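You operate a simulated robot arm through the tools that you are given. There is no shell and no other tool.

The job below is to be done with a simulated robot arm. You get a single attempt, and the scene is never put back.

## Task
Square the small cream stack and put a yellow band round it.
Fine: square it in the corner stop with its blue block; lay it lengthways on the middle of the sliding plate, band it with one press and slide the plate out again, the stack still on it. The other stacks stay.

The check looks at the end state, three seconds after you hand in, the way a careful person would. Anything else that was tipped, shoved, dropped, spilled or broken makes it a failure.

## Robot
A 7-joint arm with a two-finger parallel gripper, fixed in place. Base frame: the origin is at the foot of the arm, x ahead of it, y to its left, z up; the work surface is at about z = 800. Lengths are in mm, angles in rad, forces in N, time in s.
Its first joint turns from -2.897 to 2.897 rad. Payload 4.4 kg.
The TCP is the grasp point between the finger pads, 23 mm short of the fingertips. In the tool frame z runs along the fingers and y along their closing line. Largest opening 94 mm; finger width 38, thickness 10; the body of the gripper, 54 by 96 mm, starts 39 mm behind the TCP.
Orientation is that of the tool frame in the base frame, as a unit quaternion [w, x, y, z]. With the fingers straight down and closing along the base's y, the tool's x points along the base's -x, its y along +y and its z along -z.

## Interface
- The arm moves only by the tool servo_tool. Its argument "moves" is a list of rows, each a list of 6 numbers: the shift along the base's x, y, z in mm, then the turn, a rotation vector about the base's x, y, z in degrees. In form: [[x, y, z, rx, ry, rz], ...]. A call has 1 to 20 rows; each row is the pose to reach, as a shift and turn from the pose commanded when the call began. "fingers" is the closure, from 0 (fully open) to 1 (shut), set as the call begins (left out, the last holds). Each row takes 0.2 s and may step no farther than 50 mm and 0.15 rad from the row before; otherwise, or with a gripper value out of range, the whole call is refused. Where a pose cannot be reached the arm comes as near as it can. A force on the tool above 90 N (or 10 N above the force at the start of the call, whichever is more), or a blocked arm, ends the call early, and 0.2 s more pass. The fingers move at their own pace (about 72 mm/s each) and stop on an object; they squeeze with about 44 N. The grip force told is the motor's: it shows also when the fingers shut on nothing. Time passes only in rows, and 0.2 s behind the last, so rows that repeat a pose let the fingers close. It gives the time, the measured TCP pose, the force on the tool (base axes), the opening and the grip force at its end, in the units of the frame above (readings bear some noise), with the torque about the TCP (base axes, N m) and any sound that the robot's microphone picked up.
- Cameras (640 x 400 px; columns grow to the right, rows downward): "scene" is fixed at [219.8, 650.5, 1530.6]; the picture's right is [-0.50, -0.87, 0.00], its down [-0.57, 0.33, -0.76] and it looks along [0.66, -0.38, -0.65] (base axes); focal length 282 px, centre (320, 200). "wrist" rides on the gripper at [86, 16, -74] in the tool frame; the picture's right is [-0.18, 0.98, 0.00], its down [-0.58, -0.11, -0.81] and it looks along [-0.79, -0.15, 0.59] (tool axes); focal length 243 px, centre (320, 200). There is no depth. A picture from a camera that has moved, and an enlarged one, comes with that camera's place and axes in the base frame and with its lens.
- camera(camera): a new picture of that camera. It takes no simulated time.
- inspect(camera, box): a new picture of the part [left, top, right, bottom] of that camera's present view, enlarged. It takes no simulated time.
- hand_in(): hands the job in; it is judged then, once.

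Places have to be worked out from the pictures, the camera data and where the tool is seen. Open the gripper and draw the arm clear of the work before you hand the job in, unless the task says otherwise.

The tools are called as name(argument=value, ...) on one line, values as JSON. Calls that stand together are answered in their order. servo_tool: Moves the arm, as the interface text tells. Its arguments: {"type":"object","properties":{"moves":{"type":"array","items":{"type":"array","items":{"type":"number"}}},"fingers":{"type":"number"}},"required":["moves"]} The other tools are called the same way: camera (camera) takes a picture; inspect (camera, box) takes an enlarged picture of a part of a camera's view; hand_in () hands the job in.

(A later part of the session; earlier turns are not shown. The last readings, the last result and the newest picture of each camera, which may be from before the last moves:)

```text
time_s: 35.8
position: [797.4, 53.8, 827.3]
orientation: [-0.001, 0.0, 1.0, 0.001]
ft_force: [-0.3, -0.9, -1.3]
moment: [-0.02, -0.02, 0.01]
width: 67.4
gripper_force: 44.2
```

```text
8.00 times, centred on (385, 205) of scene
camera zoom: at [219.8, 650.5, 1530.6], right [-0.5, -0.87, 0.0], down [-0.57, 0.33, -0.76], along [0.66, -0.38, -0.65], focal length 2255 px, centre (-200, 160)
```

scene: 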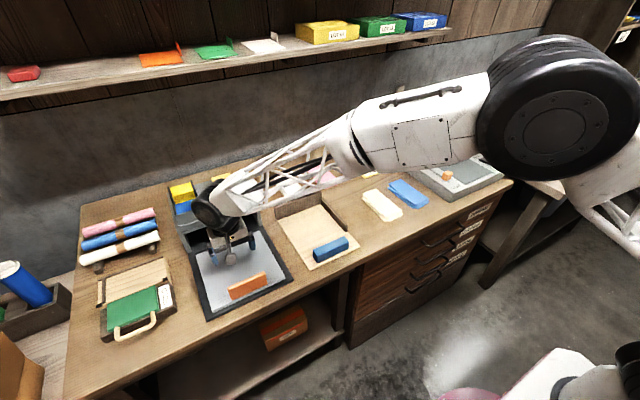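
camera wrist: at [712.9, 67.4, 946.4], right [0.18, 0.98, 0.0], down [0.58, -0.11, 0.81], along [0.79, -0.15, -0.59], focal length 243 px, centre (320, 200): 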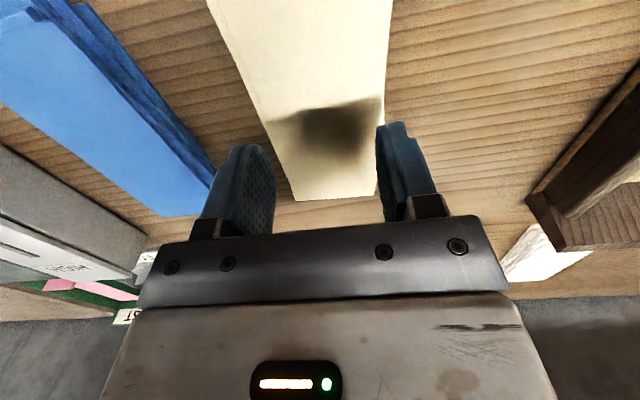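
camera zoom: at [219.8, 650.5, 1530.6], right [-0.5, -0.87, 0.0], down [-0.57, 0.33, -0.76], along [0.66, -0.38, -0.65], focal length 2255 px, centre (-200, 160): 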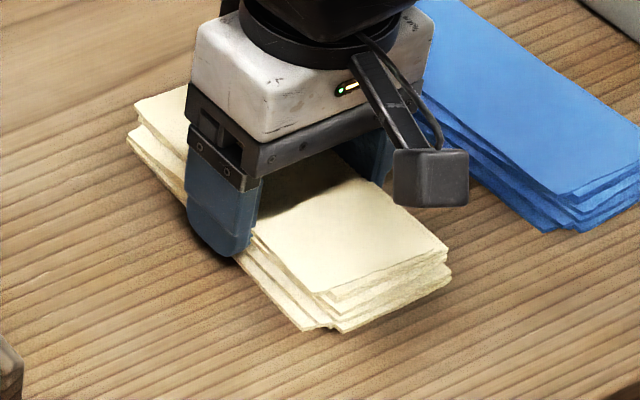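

Grip holds at 67.4 mm and the tool feels a slight load. Continuing to lift slowly.

servo_tool(moves=[[0, 0, 1, 0, 0, 0], [0, 0, 2, 0, 0, 0], [0, 0, 3, 0, 0, 0], [0, 0, 4, 0, 0, 0], [0, 0, 5, 0, 0, 0], [0, 0, 5, 0, 0, 0]])

inspect(camera="scene", box=[360, 180, 410, 230])

```text
time_s: 37.2
position: [798.3, 53.2, 833.3]
orientation: [0.0, 0.0, 1.0, 0.0]
ft_force: [-0.5, 0.3, -1.5]
moment: [0.0, 0.02, 0.0]
width: 67.4
gripper_force: 43.8
```

```text
8.00 times, centred on (385, 205) of scene
camera zoom: at [219.8, 650.5, 1530.6], right [-0.5, -0.87, 0.0], down [-0.57, 0.33, -0.76], along [0.66, -0.38, -0.65], focal length 2255 px, centre (-200, 160)
```

zoom: 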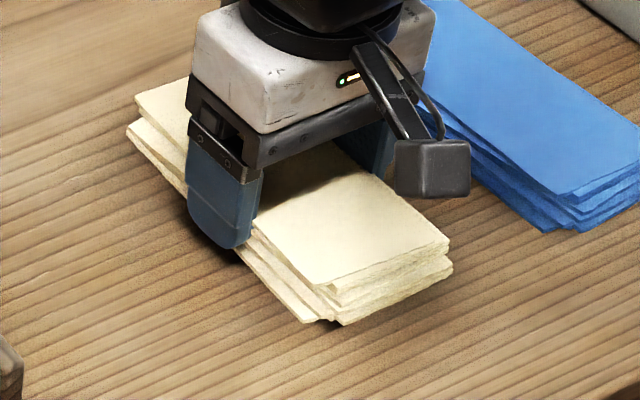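

All sheets are now in the air (weight ≈1.5 N) and the grip is stable with the gentle lift. Continue upward slowly.

servo_tool(moves=[[0, 0, 3, 0, 0, 0], [0, 0, 7, 0, 0, 0], [0, 0, 12, 0, 0, 0], [0, 0, 17, 0, 0, 0], [0, 0, 22, 0, 0, 0], [0, 0, 27, 0, 0, 0], [0, 0, 32, 0, 0, 0], [0, 0, 37, 0, 0, 0], [0, 0, 42, 0, 0, 0], [0, 0, 47, 0, 0, 0], [0, 0, 52, 0, 0, 0], [0, 0, 57, 0, 0, 0], [0, 0, 62, 0, 0, 0], [0, 0, 66, 0, 0, 0], [0, 0, 68, 0, 0, 0], [0, 0, 68, 0, 0, 0]])

inspect(camera="scene", box=[340, 150, 440, 230])

camera(camera="wrist")

```text
time_s: 40.6
position: [798.5, 54.0, 899.7]
orientation: [-0.001, -0.001, 1.0, 0.001]
ft_force: [-0.5, -0.3, -0.7]
moment: [0.0, 0.02, -0.04]
width: 67.2
gripper_force: 44.4
```

```text
5.00 times, centred on (390, 190) of scene
camera zoom: at [219.8, 650.5, 1530.6], right [-0.5, -0.87, 0.0], down [-0.57, 0.33, -0.76], along [0.66, -0.38, -0.65], focal length 1409 px, centre (-30, 250)
```

zoom: 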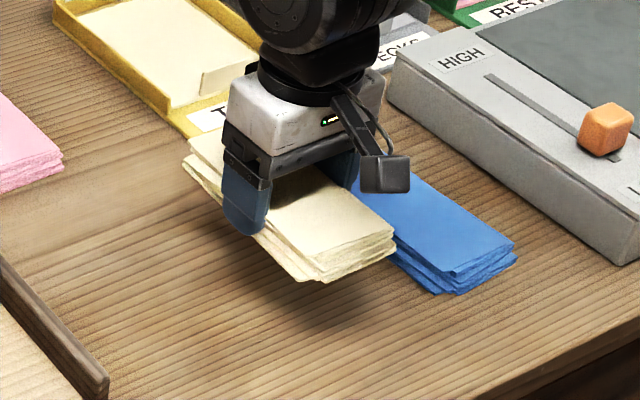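

```text
taken
camera wrist: at [712.0, 70.3, 975.3], right [0.18, 0.98, 0.0], down [0.58, -0.11, 0.81], along [0.79, -0.15, -0.59], focal length 243 px, centre (320, 200)
```

wrist: 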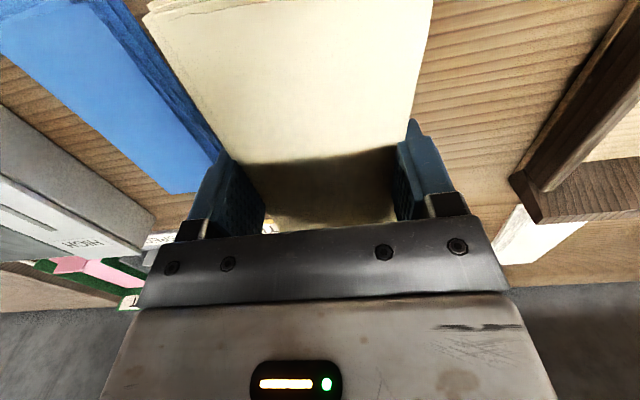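

The whole stack hangs level. Now carrying it gently toward the board area, aiming TCP (830, 330) over the corner stop.

servo_tool(moves=[[0, 3, 0, 0, 0, 0], [0, 8, 0, 0, 0, 0], [0, 15, 0, 0, 0, 0], [1, 23, 0, 0, 0, 0], [2, 31, 0, 0, 0, 0], [3, 39, 0, 0, 0, 0], [4, 47, 0, 0, 0, 0], [5, 55, 0, 0, 0, 0], [6, 63, 0, 0, 0, 0], [7, 71, 0, 0, 0, 0], [8, 79, 0, 0, 0, 0], [9, 87, 0, 0, 0, 0], [10, 95, 0, 0, 0, 0], [11, 103, 0, 0, 0, 0], [12, 111, 0, 0, 0, 0], [13, 119, 0, 0, 0, 0], [14, 127, 0, 0, 0, 0], [15, 135, 0, 0, 0, 0], [15.5, 139, 0, 0, 0, 0], [15.5, 140, 0, 0, 0, 0]])

servo_tool(moves=[[0.5, 3, 0, 0, 0, 0], [1, 8, 0, 0, 0, 0], [2, 15, 0, 0, 0, 0], [3, 23, 0, 0, 0, 0], [4, 31, 0, 0, 0, 0], [5, 39, 0, 0, 0, 0], [6, 47, 0, 0, 0, 0], [7, 55, 0, 0, 0, 0], [8, 63, 0, 0, 0, 0], [9, 71, 0, 0, 0, 0], [10, 79, 0, 0, 0, 0], [11, 87, 0, 0, 0, 0], [12, 95, 0, 0, 0, 0], [13, 103, 0, 0, 0, 0], [14, 111, 0, 0, 0, 0], [15, 119, 0, 0, 0, 0], [15.5, 126, 0, 0, 0, 0], [16, 131, 0, 0, 0, 0], [16.4, 134.5, 0, 0, 0, 0], [16.4, 135.4, 0, 0, 0, 0]])

camera(camera="scene")

camera(camera="wrist")

```text
time_s: 44.8
position: [813.4, 194.2, 901.5]
orientation: [0.001, 0.001, 1.0, -0.001]
ft_force: [0.3, -0.5, -0.6]
moment: [-0.02, 0.01, 0.01]
width: 67.3
gripper_force: 43.7
```

```text
time_s: 49.0
position: [829.6, 331.2, 900.4]
orientation: [0.0, 0.0, 1.0, 0.0]
ft_force: [0.5, 0.6, -1.3]
moment: [-0.04, -0.01, 0.03]
width: 67.3
gripper_force: 44.0
```

```text
taken
```

scene: 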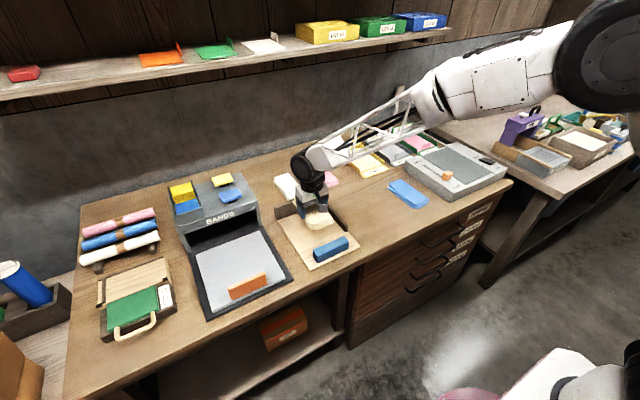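

```text
taken
camera wrist: at [744.0, 345.8, 974.3], right [0.18, 0.98, 0.0], down [0.58, -0.11, 0.81], along [0.79, -0.15, -0.59], focal length 243 px, centre (320, 200)
```

wrist: 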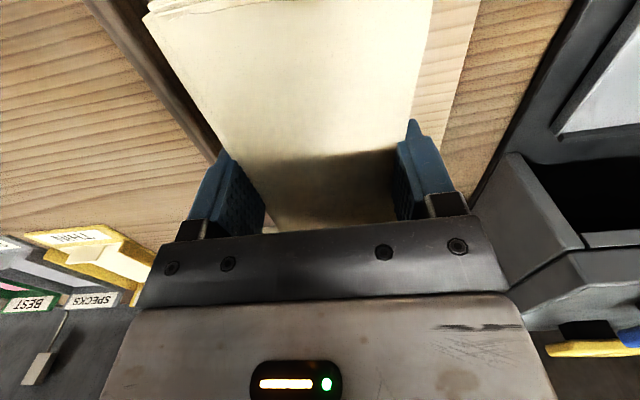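

Stack still held over the board. Let me check clearance to the fences before lowering.

inspect(camera="scene", box=[260, 140, 370, 280])

```text
2.86 times, centred on (315, 210) of scene
camera zoom: at [219.8, 650.5, 1530.6], right [-0.5, -0.87, 0.0], down [-0.57, 0.33, -0.76], along [0.66, -0.38, -0.65], focal length 805 px, centre (334, 171)
```

zoom: 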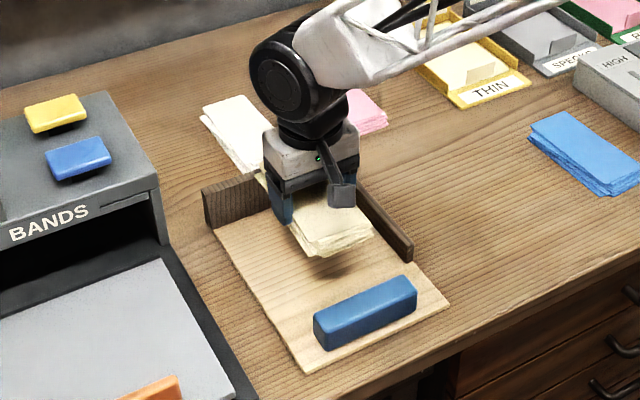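

Clearances look good. Lowering toward the board, slowly near the end.

servo_tool(moves=[[0, 0, -4, 0, 0, 0], [0, 0, -10, 0, 0, 0], [0, 0, -17, 0, 0, 0], [0, 0, -24, 0, 0, 0], [0, 0, -31, 0, 0, 0], [0, 0, -38, 0, 0, 0], [0, 0, -45, 0, 0, 0], [0, 0, -52, 0, 0, 0], [0, 0, -58, 0, 0, 0], [0, 0, -62, 0, 0, 0], [0, 0, -64, 0, 0, 0], [0, 0, -64, 0, 0, 0]])

servo_tool(moves=[[0, 0, -1, 0, 0, 0], [0, 0, -2, 0, 0, 0], [0, 0, -3, 0, 0, 0], [0, 0, -4, 0, 0, 0], [0, 0, -4, 0, 0, 0]])

inspect(camera="scene", box=[270, 180, 360, 260])

```text
time_s: 51.6
position: [830.2, 329.5, 837.4]
orientation: [0.0, 0.0, 1.0, 0.0]
ft_force: [0.5, -0.4, -0.5]
moment: [-0.01, -0.01, 0.0]
width: 67.6
gripper_force: 44.0
```

```text
time_s: 52.8
position: [829.7, 329.4, 831.9]
orientation: [0.001, -0.001, 1.0, 0.0]
ft_force: [-1.0, -0.5, 0.8]
moment: [-0.01, -0.02, 0.01]
width: 67.1
gripper_force: 44.0
```

```text
5.00 times, centred on (315, 220) of scene
camera zoom: at [219.8, 650.5, 1530.6], right [-0.5, -0.87, 0.0], down [-0.57, 0.33, -0.76], along [0.66, -0.38, -0.65], focal length 1409 px, centre (345, 100)
```

zoom: 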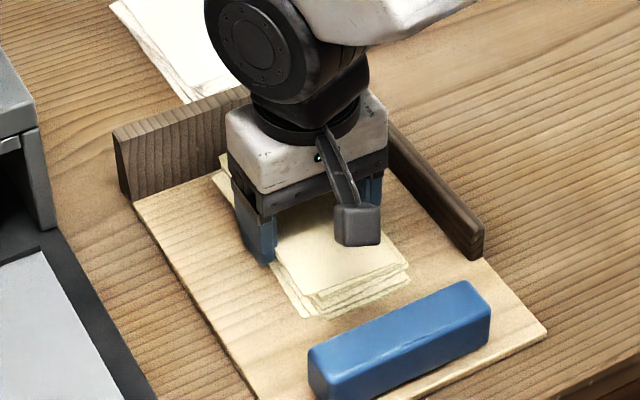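

servo_tool(moves=[[0, 0, -0.7, 0, 0, 0], [0, 0, -1.4, 0, 0, 0], [0, 0, -2, 0, 0, 0], [0, 0, -2, 0, 0, 0]])

```text
time_s: 53.8
position: [830.9, 329.2, 833.3]
orientation: [0.001, -0.001, 1.0, 0.0]
ft_force: [-7.6, -2.8, 26.2]
moment: [-0.16, 0.89, 0.0]
width: 67.4
gripper_force: 43.6
```

Contact with the board (26 N), so its top is at about z≈809. I back off ~1 mm and release gently.

servo_tool(moves=[[0, 0, 0.6, 0, 0, 0], [0, 0, 1.0, 0, 0, 0], [0, 0, 1.0, 0, 0, 0]])

servo_tool(moves=[[0, 0, 0, 0, 0, 0], [0, 0, 0, 0, 0, 0], [0, 0, 0, 0, 0, 0]], fingers=0.2)

servo_tool(moves=[[0, 0, 0, 0, 0, 0], [0, 0, 0, 0, 0, 0], [0, 0, 10, 0, 0, 0], [0, 0, 30, 0, 0, 0], [0, 0, 60, 0, 0, 0], [0, 0, 100, 0, 0, 0], [0, 0, 100, 0, 0, 0]], fingers=0.05)

inspect(camera="scene", box=[270, 180, 360, 260])

```text
time_s: 54.6
position: [830.4, 330.7, 832.2]
orientation: [0.0, -0.001, 1.0, 0.0]
ft_force: [0.8, -3.8, 18.7]
moment: [-0.03, -0.64, 0.02]
width: 67.4
gripper_force: 44.0
```

```text
time_s: 55.4
position: [830.4, 330.5, 832.9]
orientation: [0.0, 0.0, 1.0, -0.001]
ft_force: [-1.3, 1.8, 8.7]
moment: [0.13, -0.06, -0.02]
width: 74.6
gripper_force: 0.0
```

```text
time_s: 57.0
position: [828.4, 328.0, 933.4]
orientation: [0.001, 0.001, 1.0, 0.0]
ft_force: [-0.4, -0.4, 0.2]
moment: [0.01, -0.01, 0.01]
width: 89.3
gripper_force: 0.0
```

```text
5.00 times, centred on (315, 220) of scene
camera zoom: at [219.8, 650.5, 1530.6], right [-0.5, -0.87, 0.0], down [-0.57, 0.33, -0.76], along [0.66, -0.38, -0.65], focal length 1409 px, centre (345, 100)
```

zoom: 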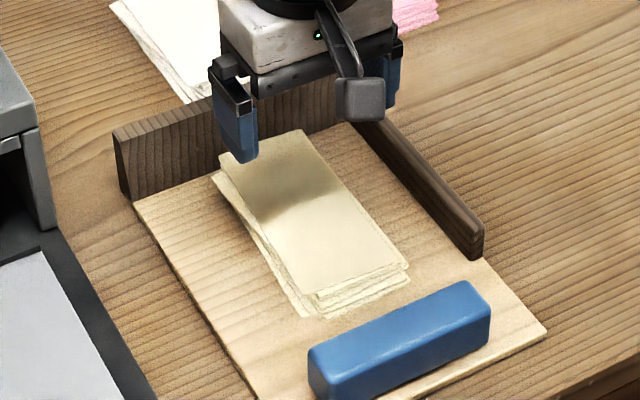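

Stack is on the board, centred near (830, 330). I back off to view it square-on and measure its remaining fan.

servo_tool(moves=[[-40, 0, 8, 0, 0, 0], [-80, 0, 16, 0, 0, 0], [-120, 0, 24, 0, 0, 0], [-150, 0, 28, 0, 0, 0], [-150, 0, 28, 0, 0, 0]], fingers=0)

inspect(camera="wrist", box=[230, 60, 430, 240])

inspect(camera="scene", box=[270, 180, 360, 270])

```text
time_s: 58.2
position: [680.7, 330.1, 960.0]
orientation: [0.001, 0.0, 1.0, 0.0]
ft_force: [-0.4, -0.3, -0.2]
moment: [0.01, 0.02, 0.02]
width: 93.9
gripper_force: 0.0
```

```text
2.22 times, centred on (330, 150) of wrist
camera zoom: at [594.8, 345.3, 1034.7], right [0.18, 0.98, 0.0], down [0.58, -0.11, 0.81], along [0.79, -0.15, -0.59], focal length 539 px, centre (298, 311)
```

zoom: 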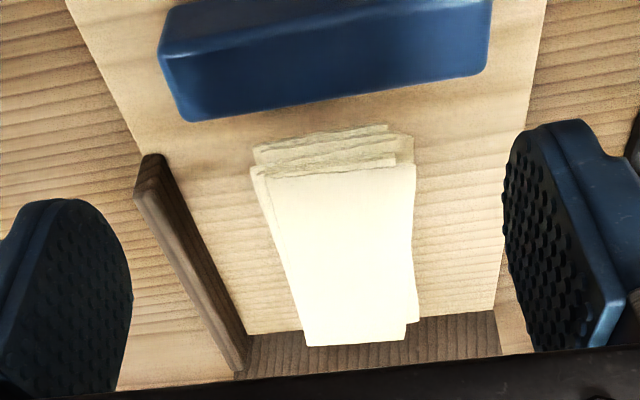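

```text
4.44 times, centred on (315, 225) of scene
camera zoom: at [219.8, 650.5, 1530.6], right [-0.5, -0.87, 0.0], down [-0.57, 0.33, -0.76], along [0.66, -0.38, -0.65], focal length 1252 px, centre (342, 89)
```

zoom: 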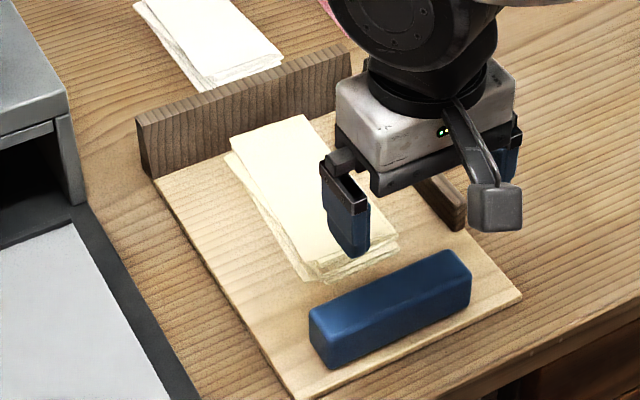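

The sheets still differ in yaw by about ±3° (edges up to ~10 mm off at the ends). Before the block push I'll squeeze the stack near each end, straddling it on the board, to take the fan out; first the near end at x≈785.

servo_tool(moves=[[40, 0, 0, 0, 0, 0], [80, 0, 0, 0, 0, 0], [105, 0, -20, 0, 0, 0], [105, 0, -60, 0, 0, 0], [105, 0, -95, 0, 0, 0], [105, 0, -115, 0, 0, 0], [105, 0, -124, 0, 0, 0], [105, 0, -126.6, 0, 0, 0], [105, 0, -126.6, 0, 0, 0]], fingers=0)

servo_tool(moves=[[0, 0, 0, 0, 0, 0], [0, 0, 0, 0, 0, 0], [0, 0, 0, 0, 0, 0]], fingers=0.17)

servo_tool(moves=[[0, 0, 0, 0, 0, 0], [0, 0, 0, 0, 0, 0], [0, 0, 0, 0, 0, 0]], fingers=0.25)

servo_tool(moves=[[0, 0, 0, 0, 0, 0], [0, 0, 0, 0, 0, 0], [0, 0, 0, 0, 0, 0], [0, 0, 0, 0, 0, 0]], fingers=0.35)

```text
time_s: 60.2
position: [785.1, 328.9, 832.1]
orientation: [-0.001, 0.0, 1.0, 0.0]
ft_force: [-0.4, -0.2, 0.2]
moment: [-0.04, 0.01, 0.02]
width: 93.9
gripper_force: 0.1
```

```text
time_s: 61.0
position: [783.5, 330.2, 833.4]
orientation: [0.0, 0.0, 1.0, 0.0]
ft_force: [-0.4, 0.4, -0.8]
moment: [0.0, -0.01, 0.0]
width: 77.7
gripper_force: 0.0
```

```text
time_s: 61.8
position: [783.8, 330.5, 832.2]
orientation: [0.001, 0.0, 1.0, 0.0]
ft_force: [0.0, -1.0, 0.2]
moment: [-0.03, 0.03, 0.0]
width: 70.8
gripper_force: 0.1
```

```text
time_s: 62.8
position: [786.1, 329.8, 833.8]
orientation: [0.0, 0.001, 1.0, 0.0]
ft_force: [0.3, -0.3, 0.2]
moment: [0.01, 0.01, 0.0]
width: 67.3
gripper_force: 44.1
```

Near end squeezed to 67.3 mm. Now open slightly, slide along to the far end and squeeze there.

servo_tool(moves=[[0, 0, 0, 0, 0, 0], [0, 0, 0, 0, 0, 0], [15, 0, 0, 0, 0, 0], [30, 0, 0, 0, 0, 0], [45, 0, 0, 0, 0, 0], [60, 0, 0, 0, 0, 0], [75, 0, 0, 0, 0, 0], [87, 0, 0, 0, 0, 0], [87, 0, 0, 0, 0, 0]], fingers=0.08)

servo_tool(moves=[[0, 0, 0, 0, 0, 0], [0, 0, 0, 0, 0, 0], [0, 0, 0, 0, 0, 0]], fingers=0.18)

servo_tool(moves=[[0, 0, 0, 0, 0, 0], [0, 0, 0, 0, 0, 0], [0, 0, 0, 0, 0, 0]], fingers=0.25)

servo_tool(moves=[[0, 0, 0, 0, 0, 0], [0, 0, 0, 0, 0, 0], [0, 0, 0, 0, 0, 0], [0, 0, 0, 0, 0, 0]], fingers=0.35)

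inspect(camera="scene", box=[270, 180, 360, 270])

camera(camera="wrist")

```text
time_s: 64.8
position: [871.0, 328.6, 833.0]
orientation: [0.0, 0.0, 1.0, 0.0]
ft_force: [0.1, -1.0, -0.4]
moment: [0.01, -0.01, 0.01]
width: 86.6
gripper_force: 0.0
```

```text
time_s: 65.6
position: [871.6, 330.0, 834.3]
orientation: [0.0, 0.0, 1.0, 0.0]
ft_force: [-0.1, 0.1, -0.7]
moment: [0.01, -0.01, 0.01]
width: 77.2
gripper_force: 0.1
```

```text
time_s: 66.4
position: [872.8, 329.5, 834.0]
orientation: [0.0, 0.001, 1.0, 0.0]
ft_force: [-0.4, -0.6, 0.6]
moment: [0.01, 0.0, 0.0]
width: 70.5
gripper_force: 0.0
```

```text
time_s: 67.4
position: [871.0, 330.0, 833.0]
orientation: [0.0, 0.0, 1.0, 0.0]
ft_force: [-0.7, 0.1, 0.1]
moment: [0.04, 0.14, 0.04]
width: 67.4
gripper_force: 44.0
```

```text
4.44 times, centred on (315, 225) of scene
camera zoom: at [219.8, 650.5, 1530.6], right [-0.5, -0.87, 0.0], down [-0.57, 0.33, -0.76], along [0.66, -0.38, -0.65], focal length 1252 px, centre (342, 89)
```

zoom: 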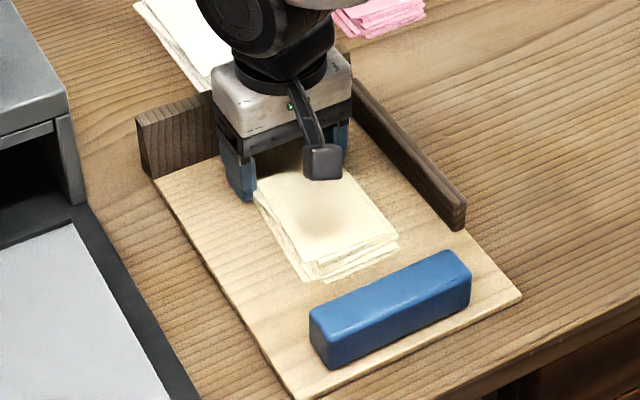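

```text
taken
camera wrist: at [786.1, 345.8, 907.1], right [0.18, 0.98, 0.0], down [0.58, -0.11, 0.81], along [0.79, -0.15, -0.59], focal length 243 px, centre (320, 200)
```

wrist: 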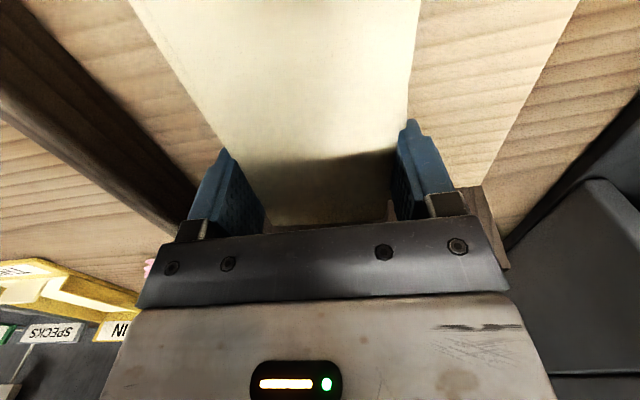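

Far end squeezed to 67.4 mm as well. Opening and backing away to check the result.

servo_tool(moves=[[0, 0, 0, 0, 0, 0], [0, 0, 0, 0, 0, 0], [0, 0, 12, 0, 0, 0], [0, 0, 40, 0, 0, 0], [0, 0, 80, 0, 0, 0], [-40, 0, 100, 0, 0, 0], [-85, 0, 110, 0, 0, 0], [-130, 0, 120, 0, 0, 0], [-175, 0, 127, 0, 0, 0], [-192, 0, 127, 0, 0, 0], [-192, 0, 127, 0, 0, 0]], fingers=0.05)

inspect(camera="wrist", box=[240, 90, 420, 230])

inspect(camera="scene", box=[290, 190, 350, 250])

```text
time_s: 69.8
position: [679.4, 328.8, 957.9]
orientation: [0.0, 0.001, 1.0, 0.0]
ft_force: [0.1, 0.7, 0.5]
moment: [-0.04, 0.01, 0.01]
width: 89.1
gripper_force: 0.1
```

```text
2.86 times, centred on (330, 160) of wrist
camera zoom: at [594.1, 345.6, 1033.7], right [0.18, 0.98, 0.0], down [0.58, -0.11, 0.81], along [0.79, -0.15, -0.59], focal length 693 px, centre (291, 314)
```

zoom: 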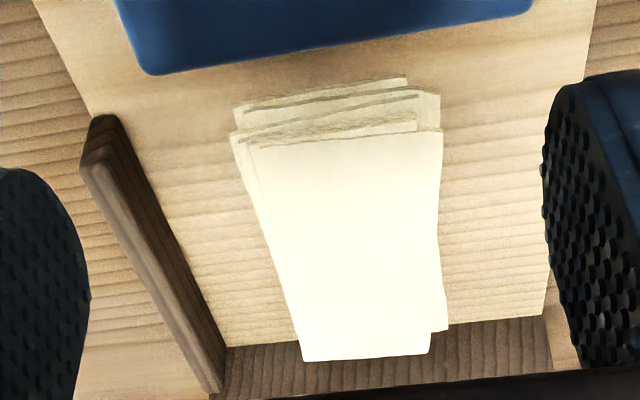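

```text
6.67 times, centred on (320, 220) of scene
camera zoom: at [219.8, 650.5, 1530.6], right [-0.5, -0.87, 0.0], down [-0.57, 0.33, -0.76], along [0.66, -0.38, -0.65], focal length 1879 px, centre (320, 67)
```

zoom: 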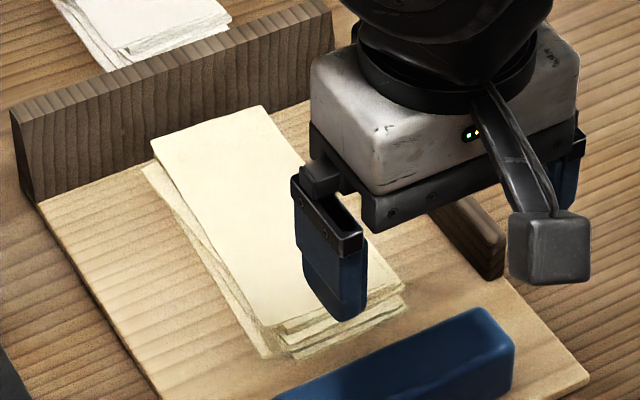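

The sheets keep exactly the same fan pattern after squeezing, so finger squeezing doesn't square them; the fences and blue block are needed. I'll turn the tool 90° so the fingers close along x to take the blue block near its +y end.

servo_tool(moves=[[2, 4, 0, 0, 0, 8], [4, 8, 0, 0, 0, 16], [6, 12, 0, 0, 0, 24], [8, 16, 0, 0, 0, 32], [10, 20, 0, 0, 0, 40], [12, 24, 0, 0, 0, 48], [14, 28, 0, 0, 0, 56], [16, 32, 0, 0, 0, 64], [18, 36, 0, 0, 0, 72], [20, 38, 0, 0, 0, 80], [22, 40, 0, 0, 0, 88], [22, 40, 0, 0, 0, 90], [22, 40, 0, 0, 0, 90]], fingers=0.3)

camera(camera="wrist")

inspect(camera="scene", box=[270, 180, 370, 280])

```text
time_s: 72.6
position: [702.4, 369.4, 962.1]
orientation: [0.0, 0.708, -0.706, 0.0]
ft_force: [-0.1, -0.8, -0.2]
moment: [-0.02, 0.01, 0.01]
width: 65.8
gripper_force: 0.1
```

```text
taken
camera wrist: at [686.9, 282.6, 1035.0], right [-0.98, 0.18, 0.0], down [0.11, 0.58, 0.81], along [0.15, 0.79, -0.59], focal length 243 px, centre (320, 200)
```

wrist: 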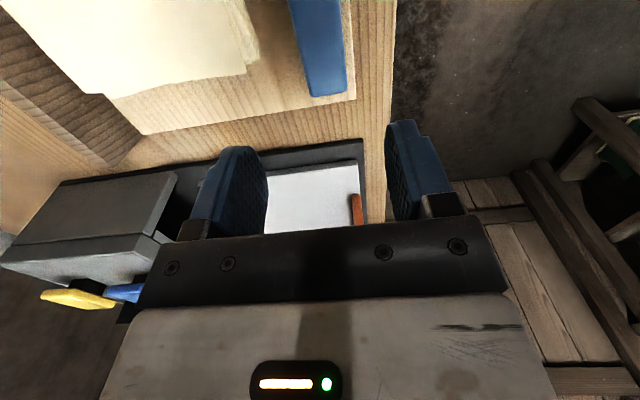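

```text
4.00 times, centred on (320, 230) of scene
camera zoom: at [219.8, 650.5, 1530.6], right [-0.5, -0.87, 0.0], down [-0.57, 0.33, -0.76], along [0.66, -0.38, -0.65], focal length 1127 px, centre (320, 80)
```

zoom: 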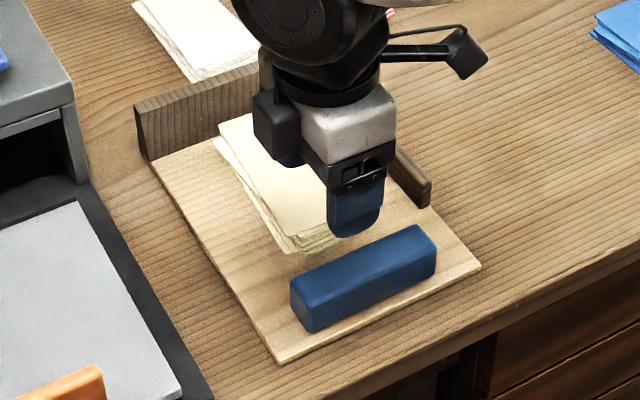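

The block sits at about x 685–716, y 275–394. I'll close the fingers and set them behind the block's middle (y≈334) to push it squarely in +x.

servo_tool(moves=[[-24, -19, 0, 0, 0, 0], [-47, -37, 0, 0, 0, 0], [-47, -37, -40, 0, 0, 0], [-47, -37, -80, 0, 0, 0], [-47, -37, -110, 0, 0, 0], [-47, -37, -122, 0, 0, 0], [-47, -37, -125.5, 0, 0, 0], [-47, -37, -125.5, 0, 0, 0]], fingers=1)

inspect(camera="scene", box=[270, 180, 370, 280])

camera(camera="wrist")

```text
time_s: 74.4
position: [655.2, 334.5, 835.2]
orientation: [0.0, -0.707, 0.707, 0.0]
ft_force: [1.0, 0.8, 0.0]
moment: [-0.01, 0.01, 0.01]
width: 0.1
gripper_force: 42.0
```

```text
4.00 times, centred on (320, 230) of scene
camera zoom: at [219.8, 650.5, 1530.6], right [-0.5, -0.87, 0.0], down [-0.57, 0.33, -0.76], along [0.66, -0.38, -0.65], focal length 1127 px, centre (320, 80)
```

zoom: 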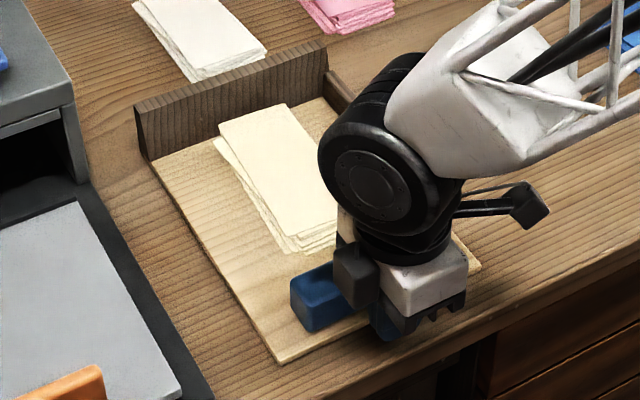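

```text
taken
camera wrist: at [639.5, 247.4, 909.7], right [-0.98, 0.18, 0.0], down [0.11, 0.58, 0.81], along [0.15, 0.79, -0.59], focal length 243 px, centre (320, 200)
```

wrist: 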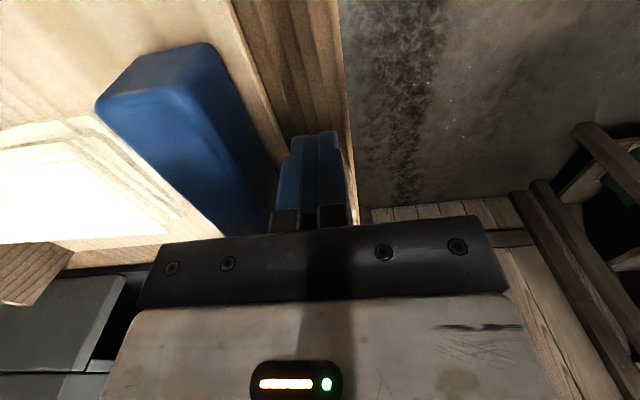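

Fingers are behind the block at the right height. Pushing gently in +x and watching the force.

servo_tool(moves=[[5, 0, 0, 0, 0, 0], [10, 0, 0, 0, 0, 0], [15, 0, 0, 0, 0, 0], [19, 0, 0, 0, 0, 0], [23, 0, 0, 0, 0, 0], [27, 0, 0, 0, 0, 0], [31, 0, 0, 0, 0, 0], [35, 0, 0, 0, 0, 0], [39, 0, 0, 0, 0, 0], [43, 0, 0, 0, 0, 0], [46, 0, 0, 0, 0, 0], [46, 0, 0, 0, 0, 0]])

inspect(camera="scene", box=[270, 180, 370, 280])

camera(camera="wrist")

```text
time_s: 77.0
position: [701.4, 332.8, 834.5]
orientation: [0.0, -0.707, 0.707, 0.0]
ft_force: [-2.7, 1.5, -0.2]
moment: [-0.03, 0.0, 0.03]
width: 0.0
gripper_force: 42.2
```

```text
4.00 times, centred on (320, 230) of scene
camera zoom: at [219.8, 650.5, 1530.6], right [-0.5, -0.87, 0.0], down [-0.57, 0.33, -0.76], along [0.66, -0.38, -0.65], focal length 1127 px, centre (320, 80)
```

zoom: 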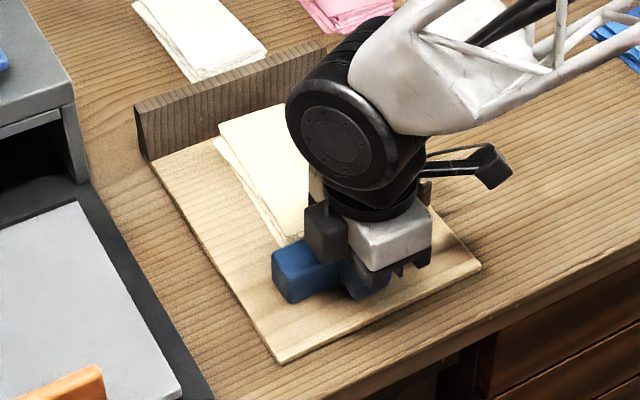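

```text
taken
camera wrist: at [685.4, 245.8, 909.3], right [-0.98, 0.18, 0.0], down [0.11, 0.58, 0.81], along [0.15, 0.79, -0.59], focal length 243 px, centre (320, 200)
```

wrist: 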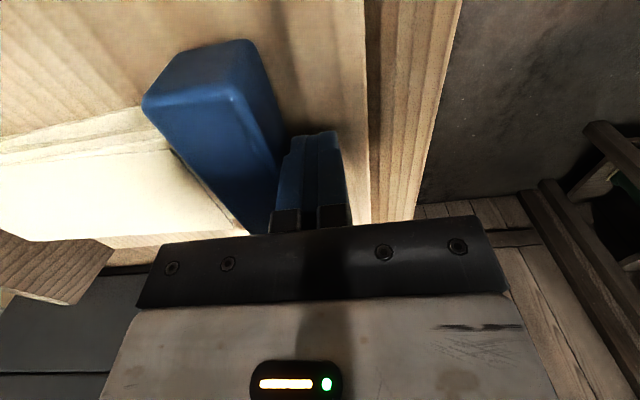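

The block slides straight with ~2.7 N. Continuing toward the stack's end, in smaller steps.

servo_tool(moves=[[3, 0, 0, 0, 0, 0], [6, 0, 0, 0, 0, 0], [8, 0, 0, 0, 0, 0], [10, 0, 0, 0, 0, 0], [12, 0, 0, 0, 0, 0], [14, 0, 0, 0, 0, 0], [16, 0, 0, 0, 0, 0], [18, 0, 0, 0, 0, 0], [18, 0, 0, 0, 0, 0]])

inspect(camera="scene", box=[280, 180, 350, 260])

camera(camera="wrist")

```text
time_s: 79.0
position: [718.6, 332.1, 834.2]
orientation: [0.0, -0.707, 0.707, 0.0]
ft_force: [-3.5, -1.8, -0.1]
moment: [0.04, -0.01, -0.03]
width: 0.2
gripper_force: 43.0
```

```text
5.00 times, centred on (315, 220) of scene
camera zoom: at [219.8, 650.5, 1530.6], right [-0.5, -0.87, 0.0], down [-0.57, 0.33, -0.76], along [0.66, -0.38, -0.65], focal length 1409 px, centre (345, 100)
```

zoom: 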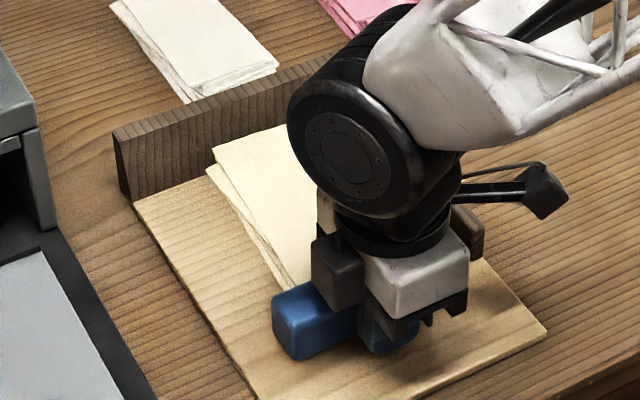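

```text
taken
camera wrist: at [703.1, 245.6, 908.9], right [-0.98, 0.18, 0.0], down [0.11, 0.58, 0.81], along [0.15, 0.79, -0.59], focal length 243 px, centre (320, 200)
```

wrist: 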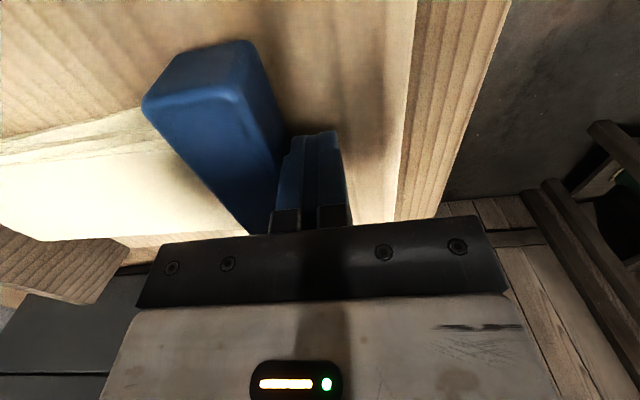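

The stack is now sliding with the block toward the back fence. Continue in 1 mm rows until the force rises.

servo_tool(moves=[[1, 0, 0, 0, 0, 0], [2, 0, 0, 0, 0, 0], [3, 0, 0, 0, 0, 0], [4, 0, 0, 0, 0, 0], [5, 0, 0, 0, 0, 0], [6, 0, 0, 0, 0, 0], [6, 0, 0, 0, 0, 0]])

inspect(camera="scene", box=[280, 180, 350, 260])

```text
time_s: 80.6
position: [725.1, 333.0, 836.7]
orientation: [0.0, -0.707, 0.707, 0.0]
ft_force: [-3.8, -1.7, -2.0]
moment: [-0.01, 0.02, 0.02]
width: 0.1
gripper_force: 42.3
```

```text
5.00 times, centred on (315, 220) of scene
camera zoom: at [219.8, 650.5, 1530.6], right [-0.5, -0.87, 0.0], down [-0.57, 0.33, -0.76], along [0.66, -0.38, -0.65], focal length 1409 px, centre (345, 100)
```

zoom: 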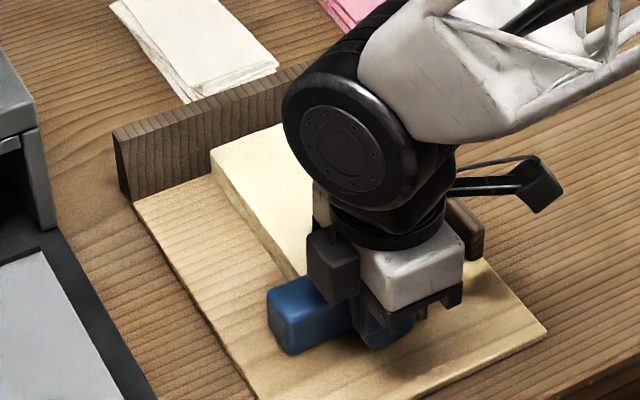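

The stack's side now looks clean and flush: the block push against the fence is squaring it. I'll give a little more push, then back off to inspect.

servo_tool(moves=[[0.7, 0, 0, 0, 0, 0], [1.4, 0, 0, 0, 0, 0], [2, 0, 0, 0, 0, 0], [2, 0, 0, 0, 0, 0], [2, 0, 0, 0, 0, 0]])

inspect(camera="scene", box=[280, 180, 350, 260])

```text
time_s: 81.8
position: [725.9, 332.7, 834.7]
orientation: [0.0, -0.707, 0.707, 0.0]
ft_force: [-43.0, -2.7, 19.2]
moment: [0.01, -0.5, -0.06]
width: 0.2
gripper_force: 41.6
```

```text
5.00 times, centred on (315, 220) of scene
camera zoom: at [219.8, 650.5, 1530.6], right [-0.5, -0.87, 0.0], down [-0.57, 0.33, -0.76], along [0.66, -0.38, -0.65], focal length 1409 px, centre (345, 100)
```

zoom: 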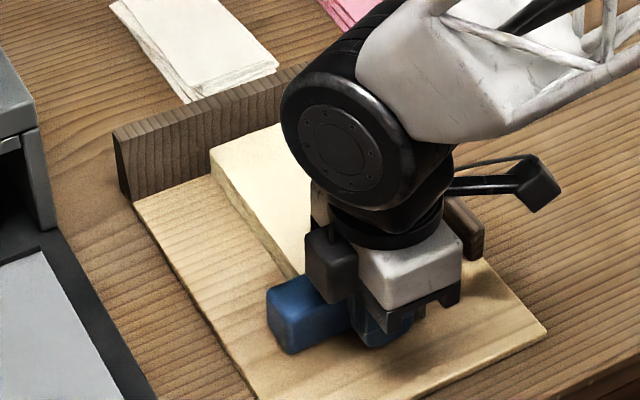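

Now firmly pressed (43 N). Backing the fingers off and rising to look at the stack.

servo_tool(moves=[[-2, 0, 0, 0, 0, 0], [-10, 0, 0, 0, 0, 0], [-30, 0, 0, 0, 0, 0], [-50, 0, 20, 0, 0, 0], [-60, 0, 60, 0, 0, 0], [-70, 0, 100, 0, 0, 0], [-75, 0, 140, 0, 0, 0], [-75, 0, 140, 0, 0, 0]])

inspect(camera="scene", box=[270, 180, 370, 270])

camera(camera="wrist")

```text
time_s: 83.6
position: [651.2, 333.3, 975.8]
orientation: [0.0, 0.708, -0.707, 0.0]
ft_force: [0.7, -0.5, 0.4]
moment: [0.02, 0.0, 0.03]
width: 0.0
gripper_force: 42.5
```

```text
4.44 times, centred on (320, 225) of scene
camera zoom: at [219.8, 650.5, 1530.6], right [-0.5, -0.87, 0.0], down [-0.57, 0.33, -0.76], along [0.66, -0.38, -0.65], focal length 1252 px, centre (320, 89)
```

zoom: 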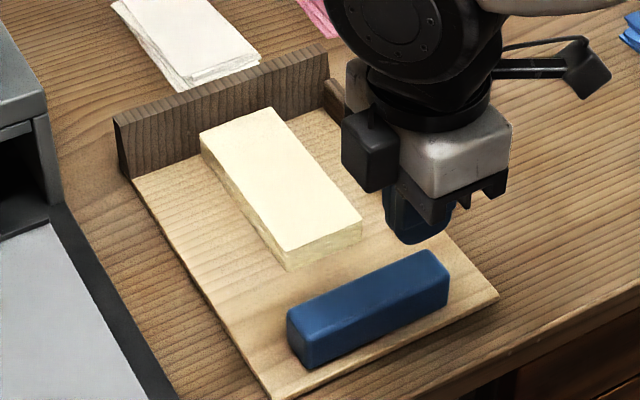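

```text
taken
camera wrist: at [635.5, 246.8, 1049.9], right [-0.98, 0.18, 0.0], down [0.11, 0.58, 0.81], along [0.15, 0.79, -0.59], focal length 243 px, centre (320, 200)
```

wrist: 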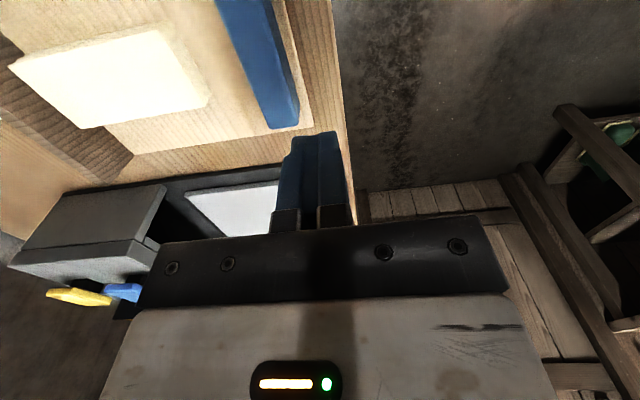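

The stack is now a clean, square block (about x 771–920, y 293–359, centre ≈(845.6, 327)), and the blue block is back near its home. Before regripping, I turn the tool back and check reach low over the plate's middle.

servo_tool(moves=[[0, 5, 10, 0, 0, -8], [5, 20, 10, 0, 0, -16], [10, 40, 10, 0, 0, -24], [20, 65, 10, 0, 0, -32], [30, 90, 10, 0, 0, -40], [40, 115, 10, 0, 0, -48], [55, 140, 10, 0, 0, -56], [70, 165, 10, 0, 0, -64], [85, 190, 10, 0, 0, -72], [100, 215, 10, 0, 0, -80], [115, 240, 10, 0, 0, -88], [125, 260, 10, 0, 0, -90], [135, 275, 0, 0, 0, -90], [135, 275, 0, 0, 0, -90]], fingers=0.1)

servo_tool(moves=[[0, 0, -40, 0, 0, 0], [0, 0, -80, 0, 0, 0], [0, 0, -105, 0, 0, 0], [0, 0, -120, 0, 0, 0], [0, 0, -120, 0, 0, 0]])

camera(camera="wrist")

inspect(camera="scene", box=[180, 180, 300, 320])

```text
time_s: 86.6
position: [787.7, 607.3, 975.1]
orientation: [0.0, 0.0, 1.0, 0.0]
ft_force: [0.3, 0.5, -0.3]
moment: [-0.03, 0.0, 0.01]
width: 84.5
gripper_force: 0.1
```

```text
time_s: 87.8
position: [788.9, 607.1, 855.5]
orientation: [0.0, 0.0, 1.0, -0.001]
ft_force: [0.6, 0.3, -0.7]
moment: [0.03, -0.01, -0.03]
width: 84.5
gripper_force: 0.1
```

```text
taken
camera wrist: at [701.9, 623.6, 929.2], right [0.18, 0.98, 0.0], down [0.58, -0.11, 0.81], along [0.79, -0.15, -0.59], focal length 243 px, centre (320, 200)
```

wrist: 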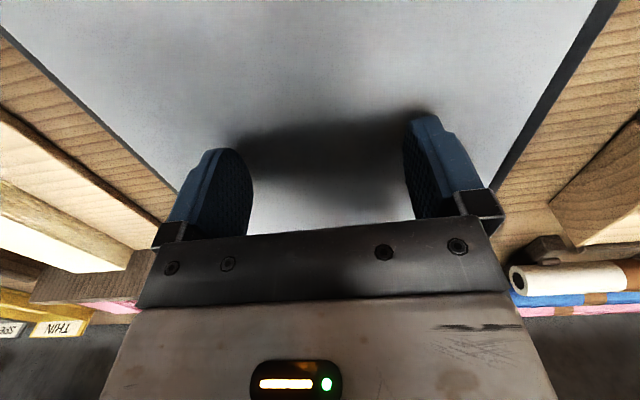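

```text
2.86 times, centred on (240, 250) of scene
camera zoom: at [219.8, 650.5, 1530.6], right [-0.5, -0.87, 0.0], down [-0.57, 0.33, -0.76], along [0.66, -0.38, -0.65], focal length 805 px, centre (549, 57)
```

zoom: 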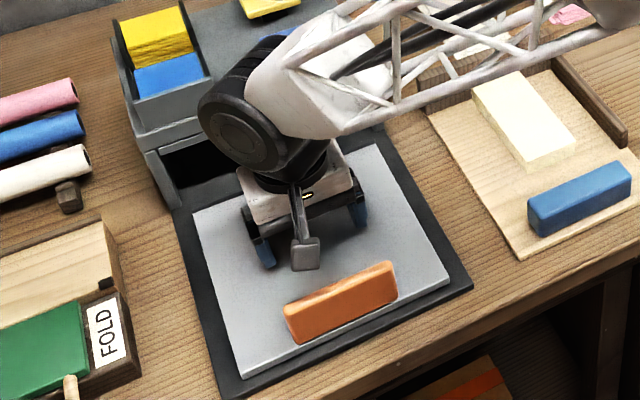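

Reach is fine there. Returning to the squared stack at (845.6, 327) with fingers open.

servo_tool(moves=[[0, 0, 45, 0, 0, 0], [0, 0, 90, 0, 0, 0], [5, -45, 100, 0, 0, 0], [15, -92, 100, 0, 0, 0], [25, -139, 100, 0, 0, 0], [35, -186, 100, 0, 0, 0], [45, -233, 100, 0, 0, 0], [55, -270, 100, 0, 0, 0], [58.6, -281, 80, 0, 0, 0], [58.6, -281, 45, 0, 0, 0], [58.6, -281, 45, 0, 0, 0]], fingers=0.05)

camera(camera="wrist")

inspect(camera="scene", box=[270, 180, 370, 270])

```text
time_s: 90.2
position: [843.1, 326.0, 901.0]
orientation: [-0.001, 0.0, 1.0, 0.0]
ft_force: [-0.4, 0.1, 0.0]
moment: [0.01, 0.01, 0.03]
width: 89.4
gripper_force: 0.0
```

```text
taken
camera wrist: at [758.2, 342.1, 975.5], right [0.18, 0.98, 0.0], down [0.58, -0.11, 0.81], along [0.79, -0.15, -0.59], focal length 243 px, centre (320, 200)
```

wrist: 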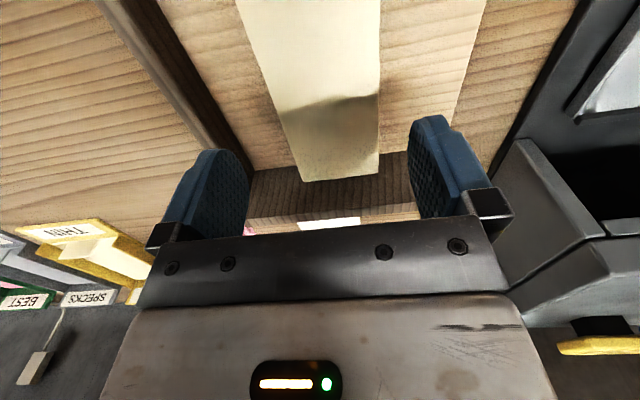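

```text
4.44 times, centred on (320, 225) of scene
camera zoom: at [219.8, 650.5, 1530.6], right [-0.5, -0.87, 0.0], down [-0.57, 0.33, -0.76], along [0.66, -0.38, -0.65], focal length 1252 px, centre (320, 89)
```

zoom: 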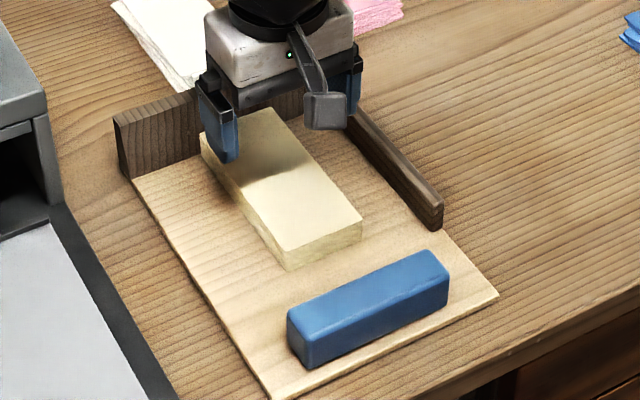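

Stack y-range is about 295–361, centred between the open fingers. Descending to grip.

servo_tool(moves=[[0, 1, -25, 0, 0, 0], [0, 1, -45, 0, 0, 0], [0, 1, -58, 0, 0, 0], [0, 1, -64, 0, 0, 0], [0, 1, -66.9, 0, 0, 0], [0, 1, -66.9, 0, 0, 0]], fingers=0.05)

servo_tool(moves=[[0, 0, 0, 0, 0, 0], [0, 0, 0, 0, 0, 0], [0, 0, 0, 0, 0, 0]], fingers=0.22)

servo_tool(moves=[[0, 0, 0, 0, 0, 0], [0, 0, 0, 0, 0, 0], [0, 0, 0, 0, 0, 0], [0, 0, 0, 0, 0, 0]], fingers=1)

inspect(camera="scene", box=[270, 180, 370, 270])

```text
time_s: 91.6
position: [843.8, 327.4, 832.1]
orientation: [0.001, 0.0, 1.0, 0.0]
ft_force: [0.0, 0.0, -0.4]
moment: [0.0, -0.01, 0.01]
width: 89.1
gripper_force: 0.1
```

```text
time_s: 92.4
position: [844.1, 327.7, 833.2]
orientation: [0.0, 0.0, 1.0, 0.0]
ft_force: [0.4, 0.9, 0.4]
moment: [0.0, 0.0, -0.01]
width: 73.1
gripper_force: 0.0
```

```text
time_s: 93.4
position: [844.0, 328.0, 833.1]
orientation: [0.0, 0.001, 1.0, 0.0]
ft_force: [0.9, -1.5, 0.9]
moment: [0.02, -0.04, 0.02]
width: 67.8
gripper_force: 44.2
```

```text
4.44 times, centred on (320, 225) of scene
camera zoom: at [219.8, 650.5, 1530.6], right [-0.5, -0.87, 0.0], down [-0.57, 0.33, -0.76], along [0.66, -0.38, -0.65], focal length 1252 px, centre (320, 89)
```

zoom: 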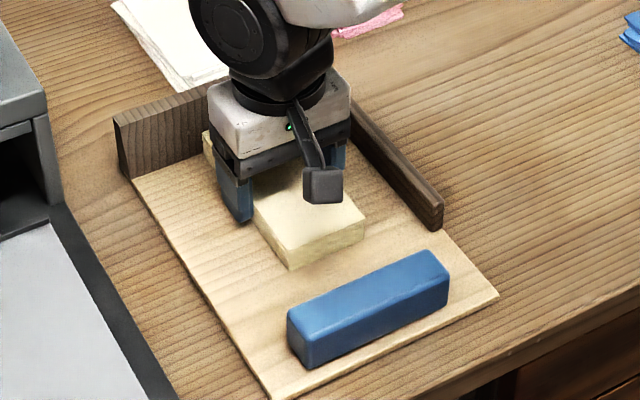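

Gripped at 67.8 mm with 44 N. I ease it a few mm off the back fence and lift slowly.

servo_tool(moves=[[-1, 0, 0.3, 0, 0, 0], [-2, 0, 0.8, 0, 0, 0], [-3, 0, 1.5, 0, 0, 0], [-4, 0, 2.5, 0, 0, 0], [-4, 0, 3.5, 0, 0, 0], [-4, 0, 5, 0, 0, 0], [-4, 0, 7, 0, 0, 0], [-4, 0, 9, 0, 0, 0], [-4, 0, 12, 0, 0, 0], [-4, 0, 15, 0, 0, 0], [-4, 0, 18, 0, 0, 0], [-4, 0, 22, 0, 0, 0], [-4, 0, 26, 0, 0, 0], [-4, 0, 30, 0, 0, 0], [-4, 0, 30, 0, 0, 0]])

inspect(camera="scene", box=[270, 180, 370, 270])

```text
time_s: 96.6
position: [840.6, 328.1, 863.6]
orientation: [0.0, 0.0, 1.0, 0.0]
ft_force: [0.6, 0.4, -0.8]
moment: [0.01, 0.01, 0.0]
width: 67.3
gripper_force: 44.0
```

```text
4.44 times, centred on (320, 225) of scene
camera zoom: at [219.8, 650.5, 1530.6], right [-0.5, -0.87, 0.0], down [-0.57, 0.33, -0.76], along [0.66, -0.38, -0.65], focal length 1252 px, centre (320, 89)
```

zoom: 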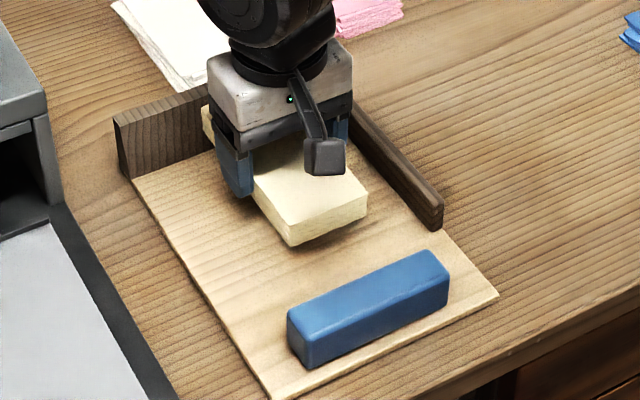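

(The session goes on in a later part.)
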